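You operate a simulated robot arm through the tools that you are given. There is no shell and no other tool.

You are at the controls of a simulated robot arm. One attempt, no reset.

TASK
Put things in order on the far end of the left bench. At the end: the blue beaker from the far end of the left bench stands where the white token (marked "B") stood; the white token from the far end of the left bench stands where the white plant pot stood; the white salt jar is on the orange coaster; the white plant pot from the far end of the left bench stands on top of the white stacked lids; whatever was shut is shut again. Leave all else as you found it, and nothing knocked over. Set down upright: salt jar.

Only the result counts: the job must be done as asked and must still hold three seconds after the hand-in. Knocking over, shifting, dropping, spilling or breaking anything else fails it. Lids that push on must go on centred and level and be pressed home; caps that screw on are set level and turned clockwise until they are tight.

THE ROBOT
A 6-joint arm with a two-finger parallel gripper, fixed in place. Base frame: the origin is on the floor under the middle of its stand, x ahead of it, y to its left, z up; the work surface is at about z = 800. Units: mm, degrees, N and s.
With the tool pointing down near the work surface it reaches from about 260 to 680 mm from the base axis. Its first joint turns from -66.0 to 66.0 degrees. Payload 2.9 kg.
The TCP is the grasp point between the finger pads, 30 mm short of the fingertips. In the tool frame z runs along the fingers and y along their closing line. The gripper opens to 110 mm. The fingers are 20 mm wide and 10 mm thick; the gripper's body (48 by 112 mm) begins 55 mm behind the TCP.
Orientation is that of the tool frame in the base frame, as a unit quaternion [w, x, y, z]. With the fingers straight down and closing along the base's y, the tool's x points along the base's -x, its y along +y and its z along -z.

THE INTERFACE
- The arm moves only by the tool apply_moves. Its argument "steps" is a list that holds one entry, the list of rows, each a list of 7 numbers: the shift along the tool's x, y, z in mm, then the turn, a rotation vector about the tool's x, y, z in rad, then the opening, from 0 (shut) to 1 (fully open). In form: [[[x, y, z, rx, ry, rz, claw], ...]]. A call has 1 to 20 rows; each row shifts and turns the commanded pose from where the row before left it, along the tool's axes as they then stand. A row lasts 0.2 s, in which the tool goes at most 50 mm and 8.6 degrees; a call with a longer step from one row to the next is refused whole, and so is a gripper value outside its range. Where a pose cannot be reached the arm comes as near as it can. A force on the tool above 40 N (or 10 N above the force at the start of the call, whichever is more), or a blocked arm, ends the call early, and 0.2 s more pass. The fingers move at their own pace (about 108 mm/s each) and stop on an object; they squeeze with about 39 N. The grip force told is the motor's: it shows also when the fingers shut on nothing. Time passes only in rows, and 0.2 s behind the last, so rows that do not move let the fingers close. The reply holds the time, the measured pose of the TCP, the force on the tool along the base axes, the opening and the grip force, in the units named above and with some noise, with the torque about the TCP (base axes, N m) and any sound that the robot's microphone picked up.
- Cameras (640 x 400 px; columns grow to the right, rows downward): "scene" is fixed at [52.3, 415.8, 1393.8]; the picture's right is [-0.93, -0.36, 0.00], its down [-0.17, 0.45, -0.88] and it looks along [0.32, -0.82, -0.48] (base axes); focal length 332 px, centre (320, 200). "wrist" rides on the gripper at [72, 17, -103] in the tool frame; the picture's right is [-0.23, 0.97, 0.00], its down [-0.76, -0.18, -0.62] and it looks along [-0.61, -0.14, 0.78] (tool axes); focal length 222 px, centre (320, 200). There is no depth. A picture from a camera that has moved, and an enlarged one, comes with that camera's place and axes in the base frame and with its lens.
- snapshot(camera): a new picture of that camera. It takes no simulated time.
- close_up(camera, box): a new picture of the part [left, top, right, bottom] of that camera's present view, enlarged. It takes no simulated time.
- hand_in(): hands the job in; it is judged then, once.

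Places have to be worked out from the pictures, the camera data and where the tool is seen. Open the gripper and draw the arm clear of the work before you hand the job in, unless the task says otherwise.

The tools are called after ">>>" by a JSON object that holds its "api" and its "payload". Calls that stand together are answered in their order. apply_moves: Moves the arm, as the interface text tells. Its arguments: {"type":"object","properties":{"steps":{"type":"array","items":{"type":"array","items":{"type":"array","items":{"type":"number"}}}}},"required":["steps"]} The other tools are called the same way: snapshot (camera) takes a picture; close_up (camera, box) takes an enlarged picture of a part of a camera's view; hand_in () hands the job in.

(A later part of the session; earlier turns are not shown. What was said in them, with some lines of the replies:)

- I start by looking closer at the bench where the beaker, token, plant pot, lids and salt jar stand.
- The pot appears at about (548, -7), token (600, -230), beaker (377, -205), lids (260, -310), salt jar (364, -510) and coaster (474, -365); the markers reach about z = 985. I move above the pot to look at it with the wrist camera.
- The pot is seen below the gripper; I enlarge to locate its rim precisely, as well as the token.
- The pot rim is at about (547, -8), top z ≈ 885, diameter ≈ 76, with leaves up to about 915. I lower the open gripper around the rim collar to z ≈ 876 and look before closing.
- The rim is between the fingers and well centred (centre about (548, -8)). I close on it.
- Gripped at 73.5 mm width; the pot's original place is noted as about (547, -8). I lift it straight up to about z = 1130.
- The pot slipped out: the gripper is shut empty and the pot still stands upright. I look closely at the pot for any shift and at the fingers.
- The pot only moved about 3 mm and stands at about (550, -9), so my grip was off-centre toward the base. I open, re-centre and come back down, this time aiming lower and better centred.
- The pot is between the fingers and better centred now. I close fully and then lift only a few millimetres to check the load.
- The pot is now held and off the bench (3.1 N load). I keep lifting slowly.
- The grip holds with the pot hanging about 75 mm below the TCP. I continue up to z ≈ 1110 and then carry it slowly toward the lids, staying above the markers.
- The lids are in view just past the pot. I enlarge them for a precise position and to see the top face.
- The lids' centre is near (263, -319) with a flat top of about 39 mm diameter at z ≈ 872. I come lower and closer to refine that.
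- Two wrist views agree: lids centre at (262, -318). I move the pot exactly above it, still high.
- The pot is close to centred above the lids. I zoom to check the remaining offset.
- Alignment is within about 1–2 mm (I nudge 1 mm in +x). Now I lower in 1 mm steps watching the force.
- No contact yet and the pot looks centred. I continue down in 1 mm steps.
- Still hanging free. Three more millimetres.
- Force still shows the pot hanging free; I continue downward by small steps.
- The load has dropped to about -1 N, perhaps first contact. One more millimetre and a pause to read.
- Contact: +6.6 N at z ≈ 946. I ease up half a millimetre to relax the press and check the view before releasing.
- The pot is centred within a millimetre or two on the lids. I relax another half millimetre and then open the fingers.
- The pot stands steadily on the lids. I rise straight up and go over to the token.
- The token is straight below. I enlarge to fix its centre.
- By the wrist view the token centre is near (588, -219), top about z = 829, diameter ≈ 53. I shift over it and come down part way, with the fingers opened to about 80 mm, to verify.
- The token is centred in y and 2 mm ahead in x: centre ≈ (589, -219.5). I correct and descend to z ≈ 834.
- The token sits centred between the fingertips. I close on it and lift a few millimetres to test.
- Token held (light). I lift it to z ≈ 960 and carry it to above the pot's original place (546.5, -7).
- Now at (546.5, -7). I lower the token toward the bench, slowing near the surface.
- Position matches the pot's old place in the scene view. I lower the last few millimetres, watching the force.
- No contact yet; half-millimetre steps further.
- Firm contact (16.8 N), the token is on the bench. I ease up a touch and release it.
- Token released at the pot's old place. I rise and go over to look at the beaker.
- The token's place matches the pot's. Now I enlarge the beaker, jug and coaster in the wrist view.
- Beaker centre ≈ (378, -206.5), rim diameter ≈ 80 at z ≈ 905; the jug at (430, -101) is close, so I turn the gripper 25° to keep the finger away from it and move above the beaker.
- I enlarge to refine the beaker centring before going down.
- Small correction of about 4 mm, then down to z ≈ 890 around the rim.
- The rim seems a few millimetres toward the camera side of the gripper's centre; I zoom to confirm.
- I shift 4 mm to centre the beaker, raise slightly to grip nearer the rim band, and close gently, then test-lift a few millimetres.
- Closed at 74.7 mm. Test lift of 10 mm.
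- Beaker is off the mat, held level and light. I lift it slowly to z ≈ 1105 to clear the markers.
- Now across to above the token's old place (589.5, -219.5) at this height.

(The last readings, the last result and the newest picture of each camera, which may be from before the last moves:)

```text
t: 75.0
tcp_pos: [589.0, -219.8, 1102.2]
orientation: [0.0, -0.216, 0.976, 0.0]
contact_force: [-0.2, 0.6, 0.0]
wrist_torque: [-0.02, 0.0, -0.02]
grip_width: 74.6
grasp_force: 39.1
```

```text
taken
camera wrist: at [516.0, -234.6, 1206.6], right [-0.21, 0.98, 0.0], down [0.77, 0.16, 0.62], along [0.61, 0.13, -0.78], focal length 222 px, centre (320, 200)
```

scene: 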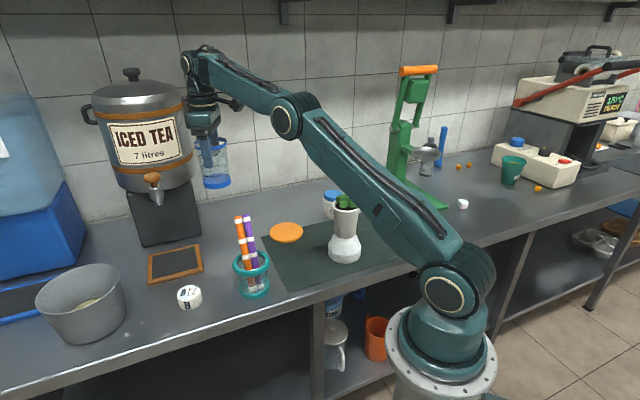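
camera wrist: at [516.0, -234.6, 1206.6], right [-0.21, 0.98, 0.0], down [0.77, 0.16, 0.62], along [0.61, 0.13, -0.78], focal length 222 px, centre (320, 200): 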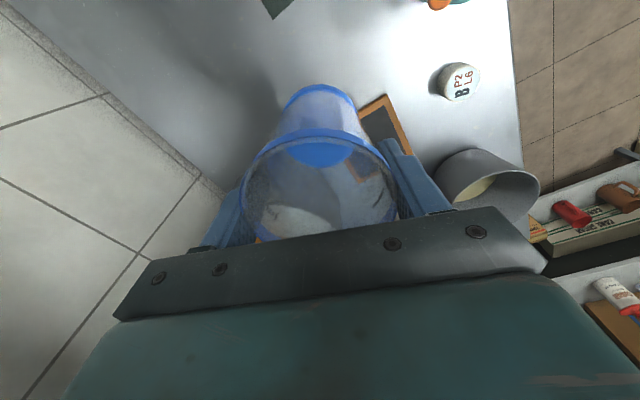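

Over the spot. I lower the beaker slowly to about 8 mm above the bench.

>>> {"api": "apply_moves", "payload": {"steps": [[[0, 0, 4, 0, 0, 0, 0], [0, 0, 8, 0, 0, 0, 0], [0, 0, 12, 0, 0, 0, 0], [0, 0, 14, 0, 0, 0, 0], [0, 0, 14, 0, 0, 0, 0], [0, 0, 14, 0, 0, 0, 0], [0, 0, 14, 0, 0, 0, 0], [0, 0, 14, 0, 0, 0, 0], [0, 0, 14, 0, 0, 0, 0], [0, 0, 14, 0, 0, 0, 0], [0, 0, 14, 0, 0, 0, 0], [0, 0, 14, 0, 0, 0, 0], [0, 0, 13, 0, 0, 0, 0], [0, 0, 12, 0, 0, 0, 0], [0, 0, 10, 0, 0, 0, 0], [0, 0, 8, 0, 0, 0, 0], [0, 0, 6, 0, 0, 0, 0], [0, 0, 0, 0, 0, 0, 0]]]}}

>>> {"api": "close_up", "payload": {"camera": "scene", "box": [140, 150, 300, 270]}}

>>> {"api": "close_up", "payload": {"camera": "scene", "box": [200, 220, 260, 270]}}

>>> {"api": "snapshot", "payload": {"camera": "wrist"}}

```text
t: 78.8
tcp_pos: [590.0, -219.6, 905.0]
orientation: [0.001, -0.217, 0.976, 0.0]
contact_force: [-0.4, -0.8, -0.8]
wrist_torque: [0.0, -0.01, -0.01]
grip_width: 74.6
grasp_force: 39.0
```

```text
3.33 times, centred on (220, 210) of scene
camera zoom: at [52.4, 415.8, 1393.8], right [-0.93, -0.36, 0.0], down [-0.17, 0.45, -0.88], along [0.32, -0.82, -0.48], focal length 1106 px, centre (653, 167)
```

zoom: 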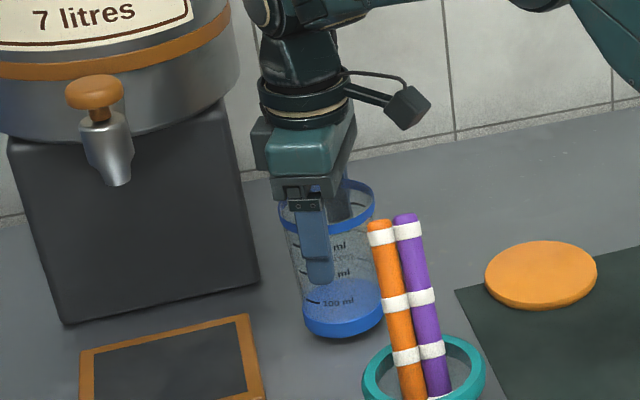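

```text
8.00 times, centred on (230, 245) of scene
camera zoom: at [52.4, 415.8, 1393.8], right [-0.93, -0.36, 0.0], down [-0.17, 0.45, -0.88], along [0.32, -0.82, -0.48], focal length 2653 px, centre (1040, -160)
```

zoom: 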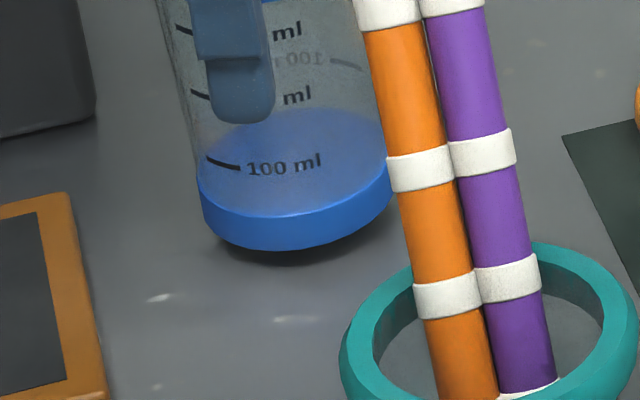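

```text
taken
camera wrist: at [517.0, -235.8, 1009.0], right [-0.21, 0.98, 0.0], down [0.77, 0.16, 0.62], along [0.61, 0.13, -0.78], focal length 222 px, centre (320, 200)
```

wrist: 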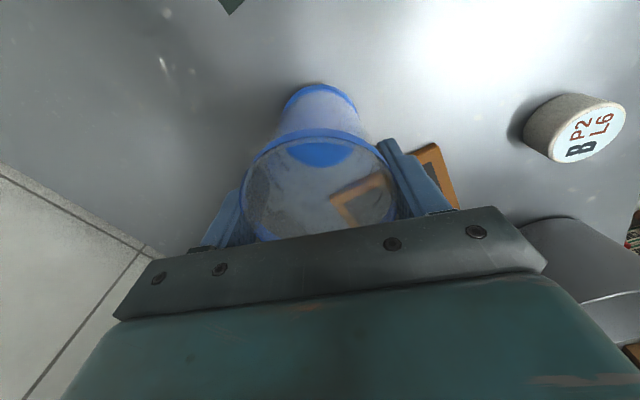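

Alignment with the token's old spot looks right within about 2–3 mm. I lower the last part gently.

>>> {"api": "apply_moves", "payload": {"steps": [[[0, 0, 2, 0, 0, 0, 0], [0, 0, 2, 0, 0, 0, 0], [0, 0, 1.5, 0, 0, 0, 0], [0, 0, 1, 0, 0, 0, 0], [0, 0, 1, 0, 0, 0, 0], [0, 0, 1, 0, 0, 0, 0], [0, 0, 0, 0, 0, 0, 0]]]}}

>>> {"api": "close_up", "payload": {"camera": "scene", "box": [200, 220, 260, 270]}}

```text
t: 80.4
tcp_pos: [591.2, -219.5, 896.4]
orientation: [0.0, -0.217, 0.976, 0.0]
contact_force: [0.8, -0.4, -0.1]
wrist_torque: [-0.01, -0.01, -0.03]
grip_width: 74.8
grasp_force: 39.3
```

```text
8.00 times, centred on (230, 245) of scene
camera zoom: at [52.4, 415.8, 1393.8], right [-0.93, -0.36, 0.0], down [-0.17, 0.45, -0.88], along [0.32, -0.82, -0.48], focal length 2653 px, centre (1040, -160)
```

zoom: 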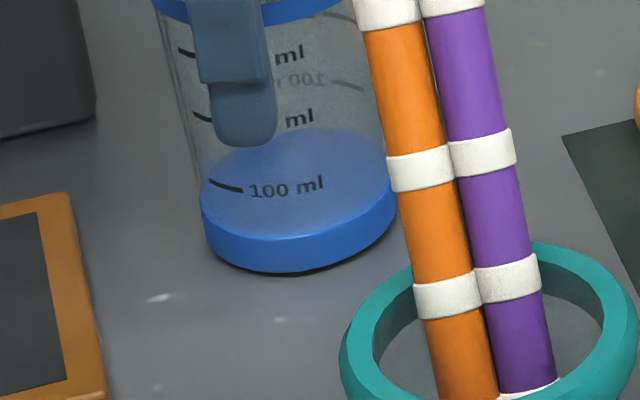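

Not quite down. Smaller steps until contact.

>>> {"api": "apply_moves", "payload": {"steps": [[[0, 0, 0.7, 0, 0, 0, 0], [0, 0, 0.7, 0, 0, 0, 0], [0, 0, 0.6, 0, 0, 0, 0], [0, 0, 0, 0, 0, 0, 0]]]}}

>>> {"api": "close_up", "payload": {"camera": "scene", "box": [200, 220, 260, 270]}}

```text
t: 81.4
tcp_pos: [589.1, -219.7, 894.3]
orientation: [0.0, -0.217, 0.976, 0.0]
contact_force: [-0.8, -0.5, -0.5]
wrist_torque: [0.01, -0.03, -0.01]
grip_width: 74.9
grasp_force: 38.8
```

```text
8.00 times, centred on (230, 245) of scene
camera zoom: at [52.4, 415.8, 1393.8], right [-0.93, -0.36, 0.0], down [-0.17, 0.45, -0.88], along [0.32, -0.82, -0.48], focal length 2653 px, centre (1040, -160)
```

zoom: 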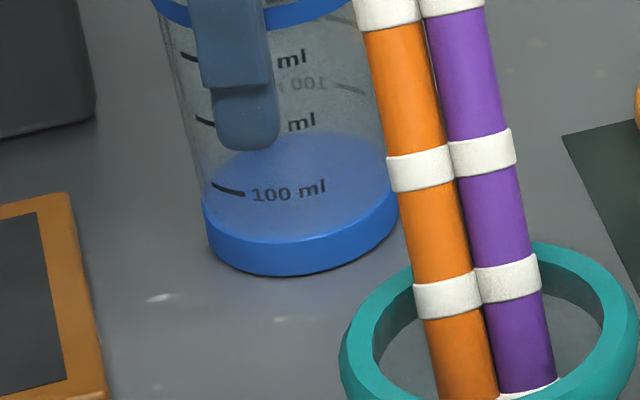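

>>> {"api": "apply_moves", "payload": {"steps": [[[0, 0, 0.6, 0, 0, 0, 0], [0, 0, 0.6, 0, 0, 0, 0], [0, 0, 0, 0, 0, 0, 0]]]}}

>>> {"api": "close_up", "payload": {"camera": "scene", "box": [200, 220, 260, 270]}}

```text
t: 82.2
tcp_pos: [589.4, -219.9, 893.6]
orientation: [0.001, -0.216, 0.976, 0.0]
contact_force: [-1.5, 1.5, 8.5]
wrist_torque: [-0.05, 0.2, -0.08]
grip_width: 74.9
grasp_force: 38.8
```

```text
8.00 times, centred on (230, 245) of scene
camera zoom: at [52.1, 415.9, 1393.8], right [-0.93, -0.36, 0.0], down [-0.17, 0.45, -0.88], along [0.32, -0.82, -0.48], focal length 2653 px, centre (1040, -160)
```

zoom: 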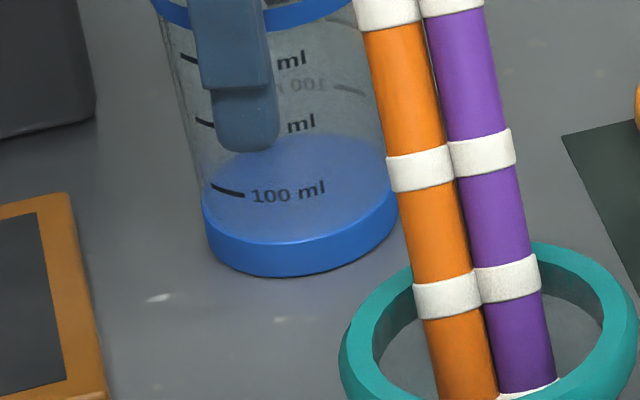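

Contact felt (8.5 N): the beaker is on the bench. I ease off slightly and open.

>>> {"api": "apply_moves", "payload": {"steps": [[[0, 0, -0.4, 0, 0, 0, 0], [0, 0, 0, 0, 0, 0, 0], [0, 0, 0, 0, 0, 0, 0.72], [0, 0, 0, 0, 0, 0, 0.8], [0, 0, 0, 0, 0, 0, 0.9], [0, 0, 0, 0, 0, 0, 1], [0, 0, 0, 0, 0, 0, 1], [0, 0, 0, 0, 0, 0, 1]]]}}

>>> {"api": "snapshot", "payload": {"camera": "wrist"}}

>>> {"api": "close_up", "payload": {"camera": "scene", "box": [140, 150, 300, 270]}}

```text
t: 84.0
tcp_pos: [588.2, -220.0, 893.6]
orientation: [-0.001, -0.217, 0.976, 0.0]
contact_force: [0.5, -0.4, -0.8]
wrist_torque: [-0.02, 0.0, 0.04]
grip_width: 110.0
grasp_force: 0.0
```

```text
taken
camera wrist: at [516.2, -235.5, 997.6], right [-0.21, 0.98, 0.0], down [0.77, 0.16, 0.62], along [0.61, 0.13, -0.78], focal length 222 px, centre (320, 200)
```

wrist: 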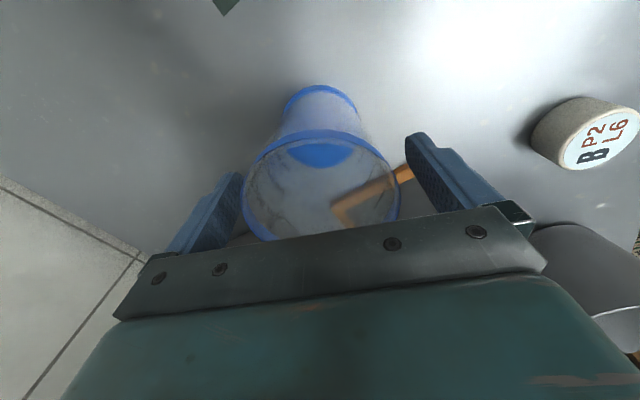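

```text
3.33 times, centred on (220, 210) of scene
camera zoom: at [52.3, 415.8, 1393.8], right [-0.93, -0.36, 0.0], down [-0.17, 0.45, -0.88], along [0.32, -0.82, -0.48], focal length 1106 px, centre (653, 167)
```

zoom: 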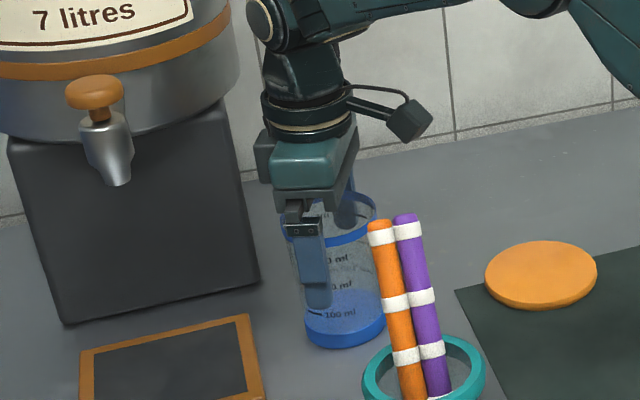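

The beaker stands free. I rise, turn the gripper back, and travel over to look at the salt jar.

>>> {"api": "apply_moves", "payload": {"steps": [[[0, 0, -5, 0, 0, 0, 1], [0, 0, -12, 0, 0, 0, 1], [0, 0, -20, 0, 0, 0, 1], [0, 0, -30, 0, 0, 0, 1], [0, 0, -35, 0, 0, 0, 1], [0, 0, -35, 0, 0, 0, 1], [0, 0, -30, 0, 0, 0, 1], [0, 0, -18.5, 0, 0, 0.1454, 1], [0, 0, 0, 0, 0, 0.1454, 1], [0, 0, 0, 0, 0, 0.1455, 1], [0, 0, 0, 0, 0, 0, 1]]]}}

>>> {"api": "apply_moves", "payload": {"steps": [[[15, -17.7, 0, 0, 0, 0, 1], [25, -29.4, 0, 0, 0, 0, 1], [30, -35.4, 0, 0, 0, 0, 1], [30, -35.4, 0, 0, 0, 0, 1], [30, -35.4, 0, 0, 0, 0, 1], [30, -35.4, 0, 0, 0, 0, 1], [30, -35.4, 0, 0, 0, 0, 1], [25, -29.4, 0, 0, 0, 0, 1], [14.5, -17, 0, 0, 0, 0, 1], [0, 0, 20, 0, 0, 0, 1], [0, 0, 25, 0, 0, 0, 1], [0, 0, 20, 0, 0, 0, 1], [0, 0, 5, 0, 0, 0, 1], [0, 0, 0, 0, 0, 0, 1]]]}}

>>> {"api": "snapshot", "payload": {"camera": "wrist"}}

>>> {"api": "snapshot", "payload": {"camera": "scene"}}

```text
t: 86.4
tcp_pos: [590.3, -219.8, 1079.0]
orientation: [0.0, 0.001, 1.0, 0.0]
contact_force: [-0.3, -0.4, -0.2]
wrist_torque: [0.03, 0.01, -0.01]
grip_width: 110.2
grasp_force: 0.1
```

```text
t: 89.4
tcp_pos: [361.3, -489.3, 1007.8]
orientation: [0.0, 0.0, 1.0, 0.0]
contact_force: [-0.1, 0.2, -0.2]
wrist_torque: [-0.02, 0.0, 0.03]
grip_width: 110.3
grasp_force: 0.1
```

```text
taken
camera wrist: at [287.6, -473.0, 1111.7], right [0.23, 0.97, 0.0], down [0.76, -0.18, 0.62], along [0.61, -0.14, -0.78], focal length 222 px, centre (320, 200)
```

wrist: 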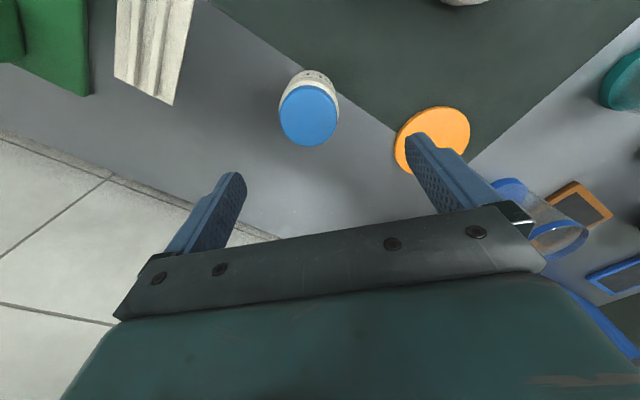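

```text
taken
```

scene: 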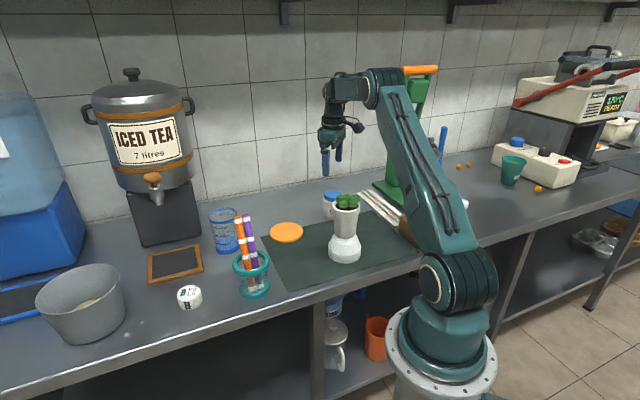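

The jar lid is just ahead of the gripper; I zoom on jar and coaster.

>>> {"api": "close_up", "payload": {"camera": "wrist", "box": [260, 50, 360, 160]}}

>>> {"api": "close_up", "payload": {"camera": "wrist", "box": [380, 80, 500, 200]}}

>>> {"api": "close_up", "payload": {"camera": "scene", "box": [260, 170, 370, 270]}}

```text
3.64 times, centred on (310, 105) of wrist
camera zoom: at [287.6, -473.0, 1111.7], right [0.23, 0.97, 0.0], down [0.76, -0.18, 0.62], along [0.61, -0.14, -0.78], focal length 808 px, centre (356, 546)
```

zoom: 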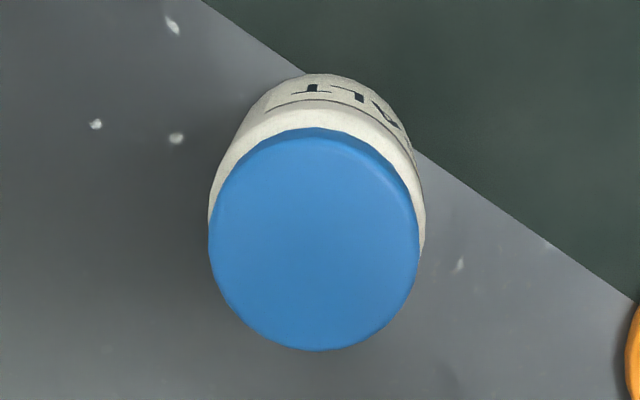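

```text
3.33 times, centred on (440, 140) of wrist
camera zoom: at [287.6, -473.0, 1111.7], right [0.23, 0.97, 0.0], down [0.76, -0.18, 0.62], along [0.61, -0.14, -0.78], focal length 740 px, centre (-80, 400)
```

zoom: 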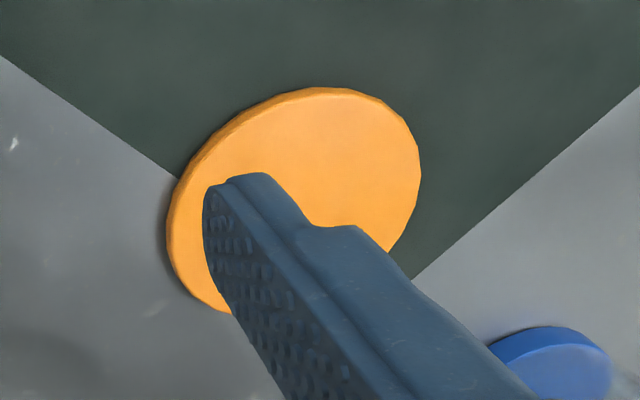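

```text
4.00 times, centred on (315, 220) of scene
camera zoom: at [52.3, 415.8, 1393.8], right [-0.93, -0.36, 0.0], down [-0.17, 0.45, -0.88], along [0.32, -0.82, -0.48], focal length 1327 px, centre (340, 120)
```

zoom: 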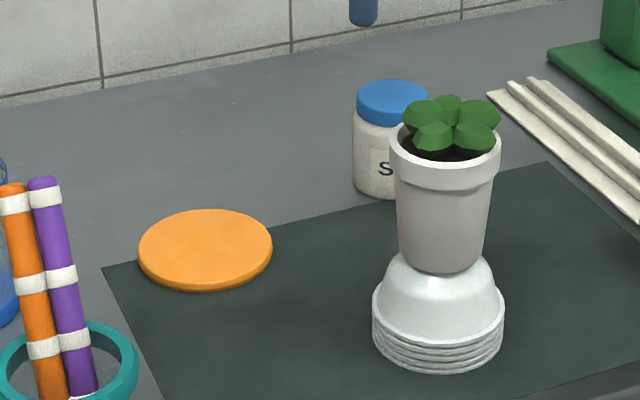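

The jar centre is near (360, -502), lid top ≈ 885, body ≈ 68 mm wide; the coaster is near (457, -346). I move over the jar and down to z ≈ 930 for a check.

>>> {"api": "apply_moves", "payload": {"steps": [[[0, -4, 5, 0, 0, 0, 1], [0, -4, 10, 0, 0, 0, 1], [0, -4, 20, 0, 0, 0, 1], [0, 0, 20, 0, 0, 0, 1], [0, 0, 15, 0, 0, 0, 1], [0, 0, 10, 0, 0, 0, 1], [0, 0, 0, 0, 0, 0, 1]]]}}

>>> {"api": "snapshot", "payload": {"camera": "wrist"}}

>>> {"api": "close_up", "payload": {"camera": "wrist", "box": [250, 60, 390, 200]}}

>>> {"api": "close_up", "payload": {"camera": "scene", "box": [290, 130, 390, 240]}}

```text
t: 91.0
tcp_pos: [359.4, -502.3, 927.9]
orientation: [0.0, 0.0, 1.0, 0.001]
contact_force: [-0.2, -0.1, 0.4]
wrist_torque: [0.06, 0.0, -0.01]
grip_width: 109.9
grasp_force: 0.0
```

```text
taken
camera wrist: at [287.2, -485.5, 1032.2], right [0.23, 0.97, 0.0], down [0.76, -0.18, 0.62], along [0.61, -0.14, -0.78], focal length 222 px, centre (320, 200)
```

wrist: 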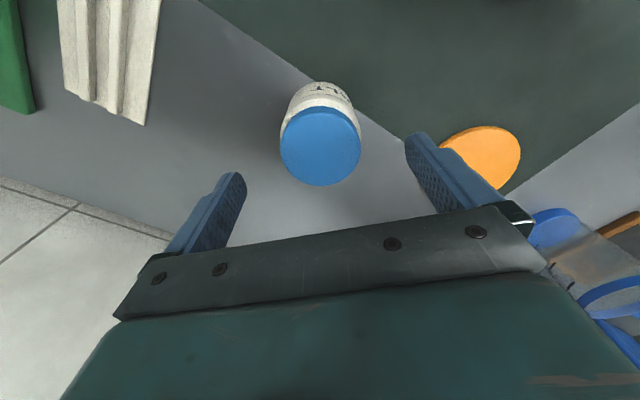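

```text
2.86 times, centred on (320, 130) of wrist
camera zoom: at [287.2, -485.5, 1032.2], right [0.23, 0.97, 0.0], down [0.76, -0.18, 0.62], along [0.61, -0.14, -0.78], focal length 635 px, centre (320, 400)
```

zoom: 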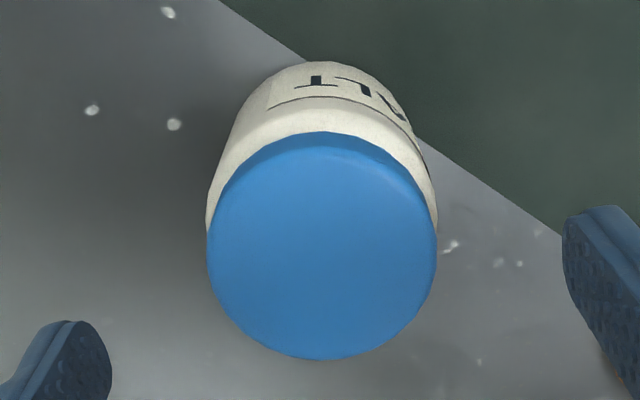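

```text
3.64 times, centred on (340, 185) of scene
camera zoom: at [52.3, 415.8, 1393.8], right [-0.93, -0.36, 0.0], down [-0.17, 0.45, -0.88], along [0.32, -0.82, -0.48], focal length 1206 px, centre (247, 254)
```

zoom: 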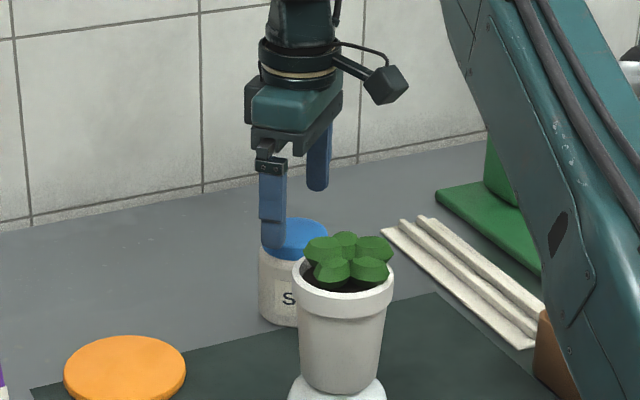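

Jar is centred under the gripper within 1 mm. I descend to z ≈ 847 (palm stays ~15 mm above the lid).

>>> {"api": "apply_moves", "payload": {"steps": [[[0, 0, 10, 0, 0, 0, 1], [0, 0, 15, 0, 0, 0, 1], [0, 0, 15, 0, 0, 0, 1], [0, 0, 15, 0, 0, 0, 1], [0, 0, 12, 0, 0, 0, 1], [0, 0, 8, 0, 0, 0, 1], [0, 0, 5, 0, 0, 0, 1], [0, 0, 3, 0, 0, 0, 1], [0, 0, 0, 0, 0, 0, 1]]]}}

>>> {"api": "snapshot", "payload": {"camera": "wrist"}}

>>> {"api": "close_up", "payload": {"camera": "scene", "box": [290, 130, 390, 240]}}

```text
t: 93.0
tcp_pos: [358.2, -501.3, 844.6]
orientation: [0.0, 0.001, 1.0, 0.0]
contact_force: [0.1, -0.2, 0.3]
wrist_torque: [-0.01, -0.01, 0.02]
grip_width: 110.1
grasp_force: 0.2
```

```text
taken
camera wrist: at [287.0, -484.7, 948.9], right [0.23, 0.97, 0.0], down [0.76, -0.18, 0.62], along [0.61, -0.14, -0.78], focal length 222 px, centre (320, 200)
```

wrist: 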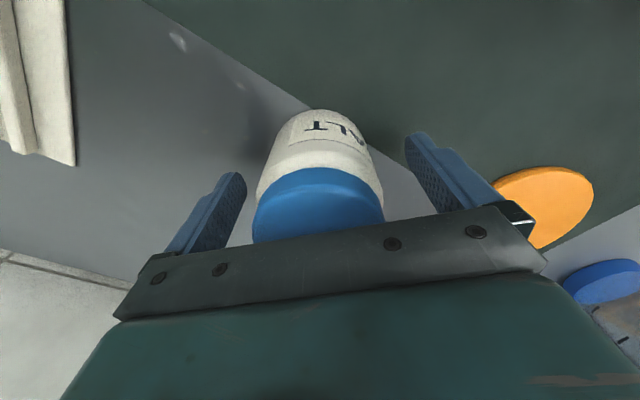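

```text
3.64 times, centred on (340, 185) of scene
camera zoom: at [52.3, 415.8, 1393.8], right [-0.93, -0.36, 0.0], down [-0.17, 0.45, -0.88], along [0.32, -0.82, -0.48], focal length 1206 px, centre (247, 254)
```

zoom: 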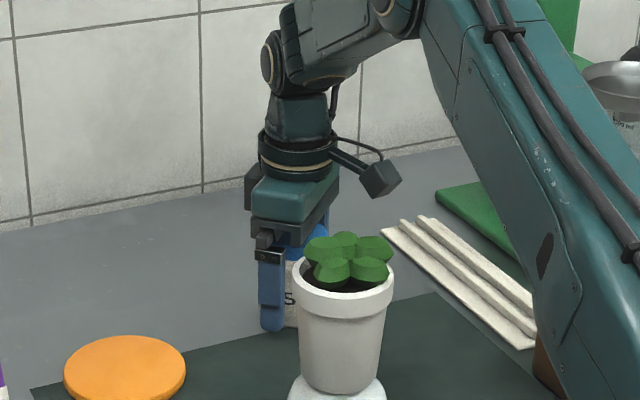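

The jar body is between the fingers. I close and test-lift 8 mm.

>>> {"api": "apply_moves", "payload": {"steps": [[[0, 0, 0, 0, 0, 0, 0.8], [0, 0, 0, 0, 0, 0, 0.65], [0, 0, 0, 0, 0, 0, 0.5], [0, 0, 0, 0, 0, 0, 0.2], [0, 0, 0, 0, 0, 0, 0], [0, 0, 0, 0, 0, 0, 0], [0, 0, -1, 0, 0, 0, 0], [0, 0, -2, 0, 0, 0, 0], [0, 0, -3, 0, 0, 0, 0], [0, 0, -3, 0, 0, 0, 0], [0, 0, 0, 0, 0, 0, 0]]]}}

>>> {"api": "snapshot", "payload": {"camera": "wrist"}}

>>> {"api": "close_up", "payload": {"camera": "scene", "box": [290, 130, 390, 240]}}

```text
t: 95.4
tcp_pos: [361.1, -500.1, 853.5]
orientation: [-0.001, 0.001, 1.0, 0.0]
contact_force: [0.0, 0.1, -2.6]
wrist_torque: [0.02, -0.02, 0.02]
grip_width: 63.9
grasp_force: 39.5
```

```text
taken
camera wrist: at [288.2, -484.2, 958.3], right [0.23, 0.97, 0.0], down [0.76, -0.18, 0.62], along [0.61, -0.14, -0.78], focal length 222 px, centre (320, 200)
```

wrist: 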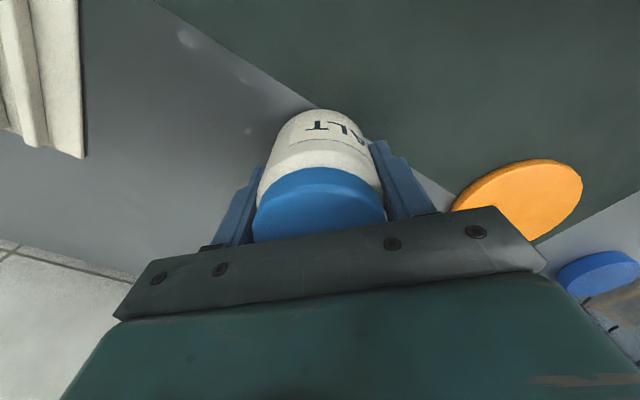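

```text
3.64 times, centred on (340, 185) of scene
camera zoom: at [52.4, 415.8, 1393.8], right [-0.93, -0.36, 0.0], down [-0.17, 0.45, -0.88], along [0.32, -0.82, -0.48], focal length 1206 px, centre (247, 254)
```

zoom: 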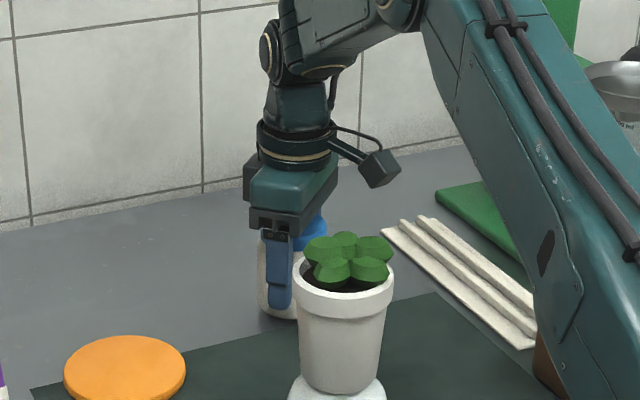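

Jar lifted (2.6 N). I raise it to z ≈ 950 and go to a spot just beyond the coaster where the wrist camera can see it.

>>> {"api": "apply_moves", "payload": {"steps": [[[0, 0, -4, 0, 0, 0, 0], [0, 0, -7, 0, 0, 0, 0], [0, 0, -10, 0, 0, 0, 0], [0, 0, -12, 0, 0, 0, 0], [0, 0, -12, 0, 0, 0, 0], [0, 0, -12, 0, 0, 0, 0], [0, 0, -12, 0, 0, 0, 0], [0, 0, -11, 0, 0, 0, 0], [0, 0, -8, 0, 0, 0, 0], [0, 0, -6, 0, 0, 0, 0], [0, 0, 0, 0, 0, 0, 0]]]}}

>>> {"api": "apply_moves", "payload": {"steps": [[[-4, 4.5, 0, 0, 0, 0, 0], [-7, 8, 0, 0, 0, 0, 0], [-9, 10, 0, 0, 0, 0, 0], [-10, 11, 0, 0, 0, 0, 0], [-10, 11, 0, 0, 0, 0, 0], [-10, 11, 0, 0, 0, 0, 0], [-10, 11, 0, 0, 0, 0, 0], [-10, 11, 0, 0, 0, 0, 0], [-10, 11, 0, 0, 0, 0, 0], [-10, 11, 0, 0, 0, 0, 0], [-10, 11, 0, 0, 0, 0, 0], [-10, 11, 0, 0, 0, 0, 0], [-10, 11.5, 0, 0, 0, 0, 0], [-9, 10, 0, 0, 0, 0, 0], [-7, 8, 0, 0, 0, 0, 0], [-4, 5, 0, 0, 0, 0, 0], [0, 0, 0, 0, 0, 0, 0]]]}}

>>> {"api": "snapshot", "payload": {"camera": "wrist"}}

>>> {"api": "close_up", "payload": {"camera": "wrist", "box": [230, 0, 390, 140]}}

>>> {"api": "close_up", "payload": {"camera": "scene", "box": [200, 120, 370, 280]}}

```text
t: 97.8
tcp_pos: [360.2, -502.5, 949.4]
orientation: [-0.001, 0.0, 1.0, 0.0]
contact_force: [0.0, 0.5, -1.6]
wrist_torque: [0.02, -0.01, 0.03]
grip_width: 63.8
grasp_force: 39.4
```

```text
t: 101.4
tcp_pos: [501.0, -347.5, 949.3]
orientation: [0.0, 0.0, 1.0, 0.0]
contact_force: [0.8, 0.8, -1.7]
wrist_torque: [0.03, -0.01, -0.03]
grip_width: 64.0
grasp_force: 38.9
```

```text
taken
camera wrist: at [428.2, -329.7, 1052.7], right [0.23, 0.97, 0.0], down [0.76, -0.18, 0.62], along [0.61, -0.14, -0.78], focal length 222 px, centre (320, 200)
```

wrist: 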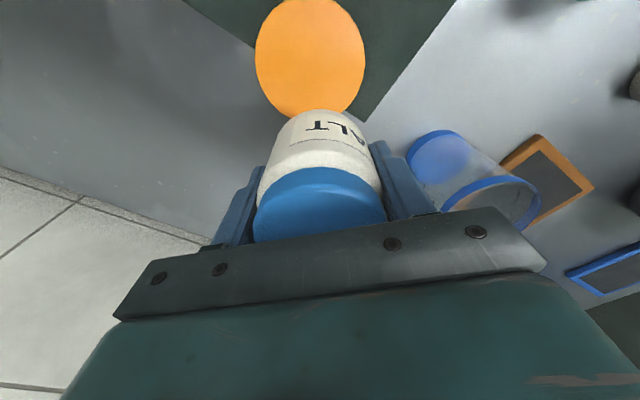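

```text
2.86 times, centred on (310, 70) of wrist
camera zoom: at [428.2, -329.7, 1052.7], right [0.23, 0.97, 0.0], down [0.76, -0.18, 0.62], along [0.61, -0.14, -0.78], focal length 635 px, centre (349, 571)
```

zoom: 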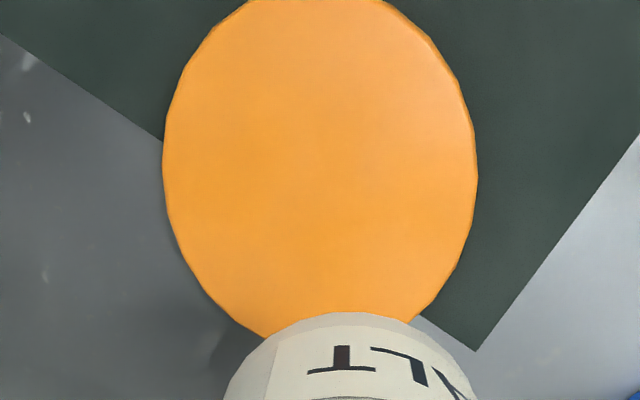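

```text
2.50 times, centred on (285, 200) of scene
camera zoom: at [52.4, 415.8, 1393.8], right [-0.93, -0.36, 0.0], down [-0.17, 0.45, -0.88], along [0.32, -0.82, -0.48], focal length 829 px, centre (408, 200)
```

zoom: 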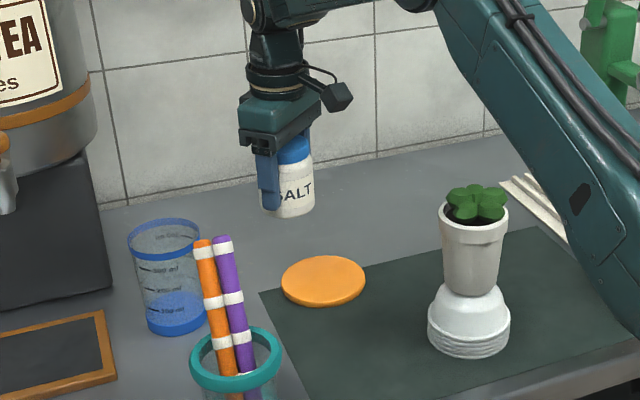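

The coaster centre is 42 mm nearer the base than the gripper: (458, -346). I move over it and lower to about 15 mm above.

>>> {"api": "apply_moves", "payload": {"steps": [[[4, 0, 0, 0, 0, 0, 0], [8, 0, 0, 0, 0, 0, 0], [10, 0, 0, 0, 0, 0, 0], [10, 0, 0, 0, 0, 0, 0], [6, 0, 0, 0, 0, 0, 0], [4, 0, 0, 0, 0, 0, 0], [0, 0, 5, 0, 0, 0, 0], [0, 0, 10, 0, 0, 0, 0], [0, 0, 14, 0, 0, 0, 0], [0, 0, 14, 0, 0, 0, 0], [0, 0, 14, 0, 0, 0, 0], [0, 0, 10, 0, 0, 0, 0], [0, 0, 6, 0, 0, 0, 0], [0, 0, 4, 0, 0, 0, 0], [0, 0, 0, 0, 0, 0, 0]]]}}

>>> {"api": "close_up", "payload": {"camera": "wrist", "box": [230, 30, 410, 190]}}

>>> {"api": "close_up", "payload": {"camera": "scene", "box": [240, 160, 340, 260]}}

```text
t: 104.6
tcp_pos: [458.2, -349.3, 871.1]
orientation: [0.0, 0.001, 1.0, 0.001]
contact_force: [-0.3, -0.3, -3.1]
wrist_torque: [-0.02, -0.05, -0.01]
grip_width: 63.8
grasp_force: 38.7
```

```text
2.50 times, centred on (320, 110) of wrist
camera zoom: at [385.6, -331.3, 975.0], right [0.23, 0.97, 0.0], down [0.76, -0.18, 0.62], along [0.61, -0.14, -0.78], focal length 555 px, centre (320, 425)
```

zoom: 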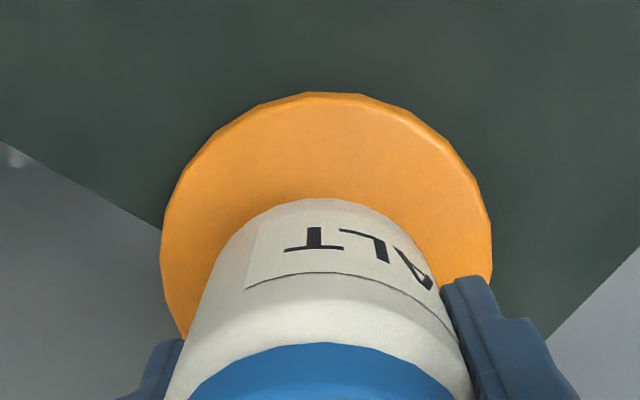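

```text
4.00 times, centred on (290, 210) of scene
camera zoom: at [52.4, 415.8, 1393.8], right [-0.93, -0.36, 0.0], down [-0.17, 0.45, -0.88], along [0.32, -0.82, -0.48], focal length 1327 px, centre (440, 160)
```

zoom: 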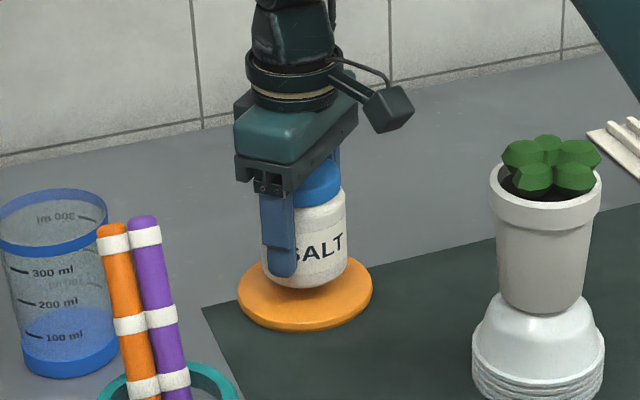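

Jar is centred on the coaster within 1–2 mm. I lower the rest slowly, watching for contact.

>>> {"api": "apply_moves", "payload": {"steps": [[[0, 0, 3, 0, 0, 0, 0], [0, 0, 3, 0, 0, 0, 0], [0, 0, 2, 0, 0, 0, 0], [0, 0, 2, 0, 0, 0, 0], [0, 0, 1, 0, 0, 0, 0], [0, 0, 1, 0, 0, 0, 0], [0, 0, 0, 0, 0, 0, 0]]]}}

>>> {"api": "close_up", "payload": {"camera": "scene", "box": [250, 190, 320, 260]}}

```text
t: 106.2
tcp_pos: [458.3, -347.5, 859.7]
orientation: [0.001, 0.0, 1.0, 0.0]
contact_force: [0.0, 0.2, -2.0]
wrist_torque: [-0.02, 0.0, 0.02]
grip_width: 64.2
grasp_force: 38.9
```

```text
5.71 times, centred on (285, 225) of scene
camera zoom: at [52.4, 415.8, 1393.8], right [-0.93, -0.36, 0.0], down [-0.17, 0.45, -0.88], along [0.32, -0.82, -0.48], focal length 1895 px, centre (520, 57)
```

zoom: 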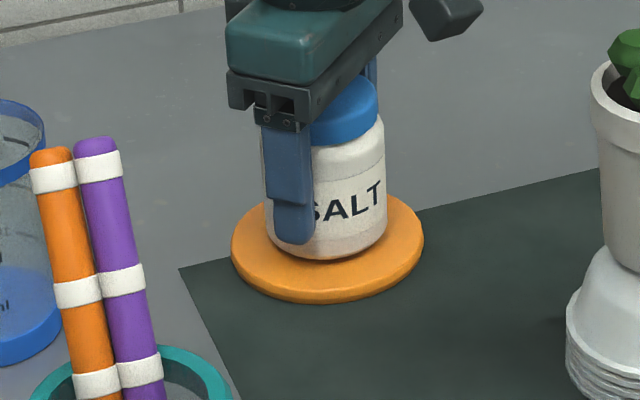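

>>> {"api": "apply_moves", "payload": {"steps": [[[0, 0, 1, 0, 0, 0, 0], [0, 0, 1, 0, 0, 0, 0], [0, 0, 1, 0, 0, 0, 0], [0, 0, 0, 0, 0, 0, 0]]]}}

>>> {"api": "close_up", "payload": {"camera": "scene", "box": [250, 190, 320, 260]}}

```text
t: 107.2
tcp_pos: [457.1, -346.4, 857.3]
orientation: [0.0, 0.0, 1.0, 0.001]
contact_force: [-0.4, -0.4, -2.0]
wrist_torque: [-0.02, 0.01, 0.01]
grip_width: 64.0
grasp_force: 39.1
```

```text
5.71 times, centred on (285, 225) of scene
camera zoom: at [52.4, 415.8, 1393.8], right [-0.93, -0.36, 0.0], down [-0.17, 0.45, -0.88], along [0.32, -0.82, -0.48], focal length 1895 px, centre (520, 57)
```

zoom: 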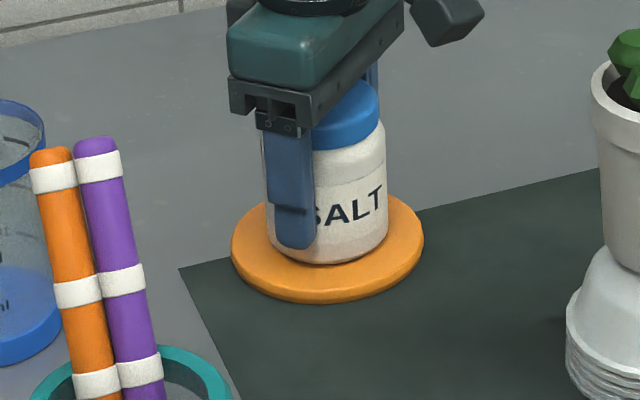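

Still hanging free; smaller steps now.

>>> {"api": "apply_moves", "payload": {"steps": [[[0, 0, 0.7, 0, 0, 0, 0], [0, 0, 0.7, 0, 0, 0, 0], [0, 0, 0, 0, 0, 0, 0]]]}}

>>> {"api": "close_up", "payload": {"camera": "scene", "box": [250, 190, 320, 260]}}

```text
t: 108.0
tcp_pos: [458.2, -347.6, 856.2]
orientation: [0.0, 0.001, 1.0, -0.001]
contact_force: [-0.3, -0.4, -2.5]
wrist_torque: [-0.03, 0.02, 0.01]
grip_width: 63.9
grasp_force: 39.3
```

```text
5.71 times, centred on (285, 225) of scene
camera zoom: at [52.4, 415.8, 1393.8], right [-0.93, -0.36, 0.0], down [-0.17, 0.45, -0.88], along [0.32, -0.82, -0.48], focal length 1895 px, centre (520, 57)
```

zoom: 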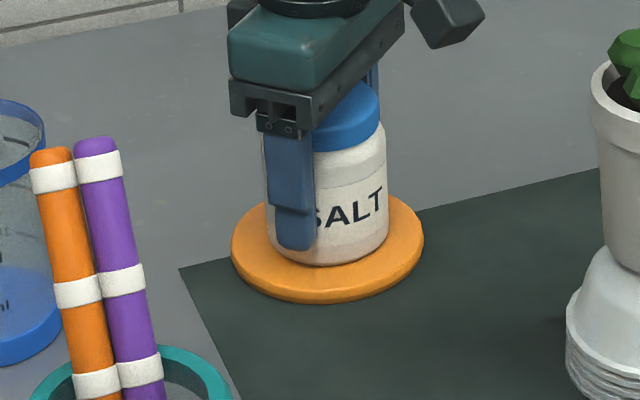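

>>> {"api": "apply_moves", "payload": {"steps": [[[0, 0, 0.7, 0, 0, 0, 0], [0, 0, 0.6, 0, 0, 0, 0], [0, 0, 0, 0, 0, 0, 0]]]}}

```text
t: 108.8
tcp_pos: [457.9, -346.7, 855.5]
orientation: [0.0, 0.0, 1.0, 0.0]
contact_force: [-1.4, 1.4, 3.4]
wrist_torque: [0.04, 0.02, -0.04]
grip_width: 63.6
grasp_force: 39.0
```

Contact (+3.4 N): the jar rests on the coaster. I open the fingers.

>>> {"api": "apply_moves", "payload": {"steps": [[[0, 0, 0, 0, 0, 0, 0], [0, 0, 0, 0, 0, 0, 0.62], [0, 0, 0, 0, 0, 0, 0.7], [0, 0, 0, 0, 0, 0, 0.8], [0, 0, 0, 0, 0, 0, 0.9], [0, 0, 0, 0, 0, 0, 1], [0, 0, 0, 0, 0, 0, 1]]]}}

>>> {"api": "snapshot", "payload": {"camera": "wrist"}}

>>> {"api": "close_up", "payload": {"camera": "scene", "box": [250, 190, 320, 260]}}

```text
t: 110.4
tcp_pos: [457.9, -347.3, 854.1]
orientation: [0.0, 0.0, 1.0, 0.0]
contact_force: [-0.6, -0.4, 0.5]
wrist_torque: [0.04, 0.0, 0.02]
grip_width: 110.3
grasp_force: 0.0
```

```text
taken
camera wrist: at [385.0, -330.0, 958.6], right [0.23, 0.97, 0.0], down [0.76, -0.18, 0.62], along [0.61, -0.14, -0.78], focal length 222 px, centre (320, 200)
```

wrist: 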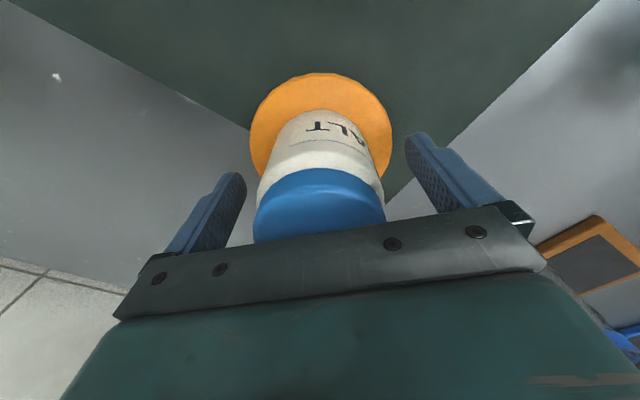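

```text
5.71 times, centred on (285, 225) of scene
camera zoom: at [52.3, 415.8, 1393.8], right [-0.93, -0.36, 0.0], down [-0.17, 0.45, -0.88], along [0.32, -0.82, -0.48], focal length 1895 px, centre (520, 57)
```

zoom: 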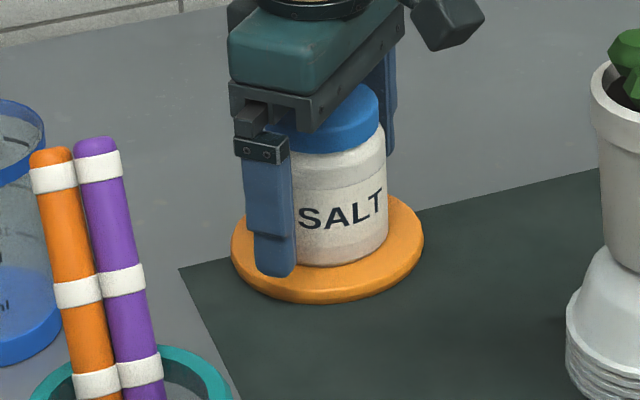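

The jar stands upright on the coaster. I rise straight up and retreat toward the starting pose.

>>> {"api": "apply_moves", "payload": {"steps": [[[0, 0, -5, 0, 0, 0, 1], [0, 0, -12, 0, 0, 0, 1], [0, 0, -20, 0, 0, 0, 1], [0, 0, -35, 0, 0, 0, 1], [0, 0, -40, 0, 0, 0, 1], [0, 0, -40, 0, 0, 0, 1], [0, 0, -40, 0, 0, 0, 1], [0, 0, -40, 0, 0, 0, 1], [0, 0, -30, 0, 0, 0, 1], [0, 0, -15, 0, 0, 0, 1], [10, 30, 0, 0, 0, 0, 1], [12, 38, 0, 0, 0, 0, 1], [12, 38, 0, 0, 0, 0, 1], [12, 38, 0, 0, 0, 0, 1], [12, 38, 0, 0, 0, 0, 1], [12, 38, 0, 0, 0, 0, 1], [12, 38, 0, 0, 0, 0, 1], [10, 30, 0, 0, 0, 0, 1], [0, 0, 0, 0, 0, 0, 1]]]}}

>>> {"api": "snapshot", "payload": {"camera": "scene"}}

>>> {"api": "snapshot", "payload": {"camera": "wrist"}}

>>> {"api": "close_up", "payload": {"camera": "scene", "box": [140, 180, 300, 310]}}

>>> {"api": "close_up", "payload": {"camera": "scene", "box": [260, 170, 440, 300]}}

```text
t: 114.4
tcp_pos: [365.6, -62.5, 1129.3]
orientation: [0.0, 0.0, 1.0, 0.001]
contact_force: [-0.5, -0.1, -0.7]
wrist_torque: [0.02, 0.0, 0.02]
grip_width: 110.1
grasp_force: 0.0
```

```text
taken
```

scene: 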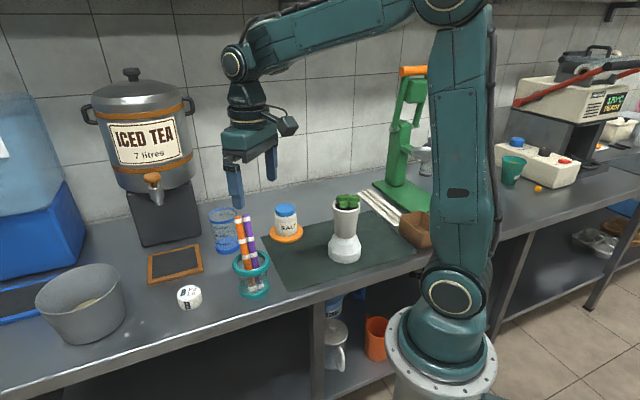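

```text
taken
camera wrist: at [292.5, -45.1, 1233.7], right [0.23, 0.97, 0.0], down [0.76, -0.18, 0.62], along [0.61, -0.14, -0.78], focal length 222 px, centre (320, 200)
```

wrist: 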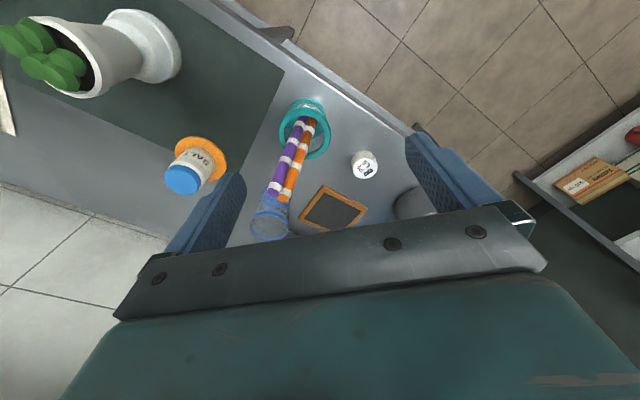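

```text
3.08 times, centred on (220, 245) of scene
camera zoom: at [52.3, 415.8, 1393.8], right [-0.93, -0.36, 0.0], down [-0.17, 0.45, -0.88], along [0.32, -0.82, -0.48], focal length 1020 px, centre (628, 62)
```

zoom: 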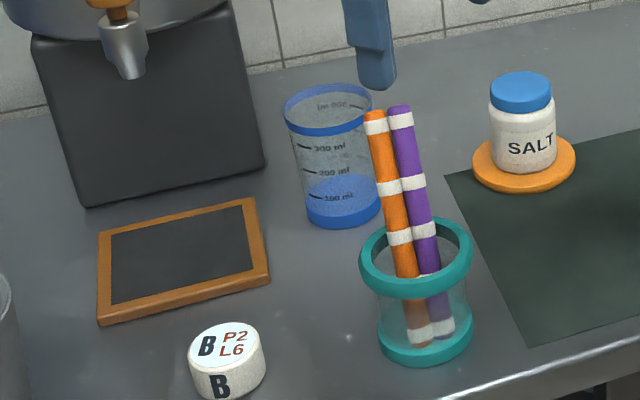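

```text
3.08 times, centred on (350, 235) of scene
camera zoom: at [52.3, 415.8, 1393.8], right [-0.93, -0.36, 0.0], down [-0.17, 0.45, -0.88], along [0.32, -0.82, -0.48], focal length 1020 px, centre (228, 92)
```

zoom: 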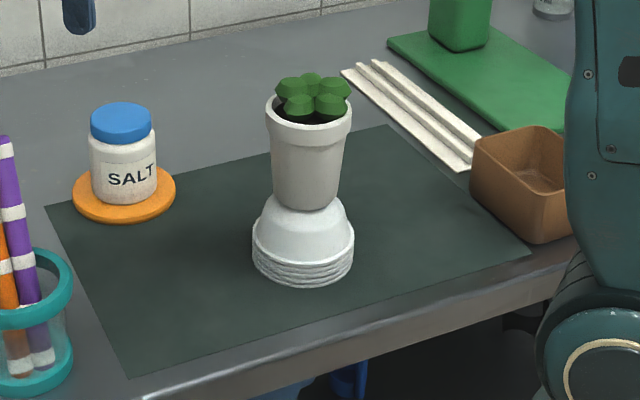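

All four items are in place and upright: the beaker is at the token's old spot and the token is at the pot's. The pot is centred on the lids and the salt jar is on the coaster. Everything else is unchanged, and the arm is clear with the gripper open, so I hand in.

>>> {"api": "hand_in", "payload": {}}

```text
The job is handed in.
```

I finished the tidy-up and handed it in. I haven't seen the judging result. In the last pictures before hand-in, everything was upright and in place:

- **Beaker:** it stands where the white token marked "B" stood, within about 3 mm by the pictures.
- **Token:** it stands where the plant pot stood, within about 2 mm.
- **Plant pot:** it stands centred on top of the stacked lids, and the lids did not shift.
- **Salt jar:** it stands upright near the middle of the orange coaster, with its lid still on.

The first lift of the pot slipped. It stayed upright and shifted about 3 mm, and the second grip held. I used the pot's original spot when placing the token.

I opened nothing, so there was nothing to shut again. Nothing else had moved in the pictures, and the gripper was open and clear of the bench at hand-in.
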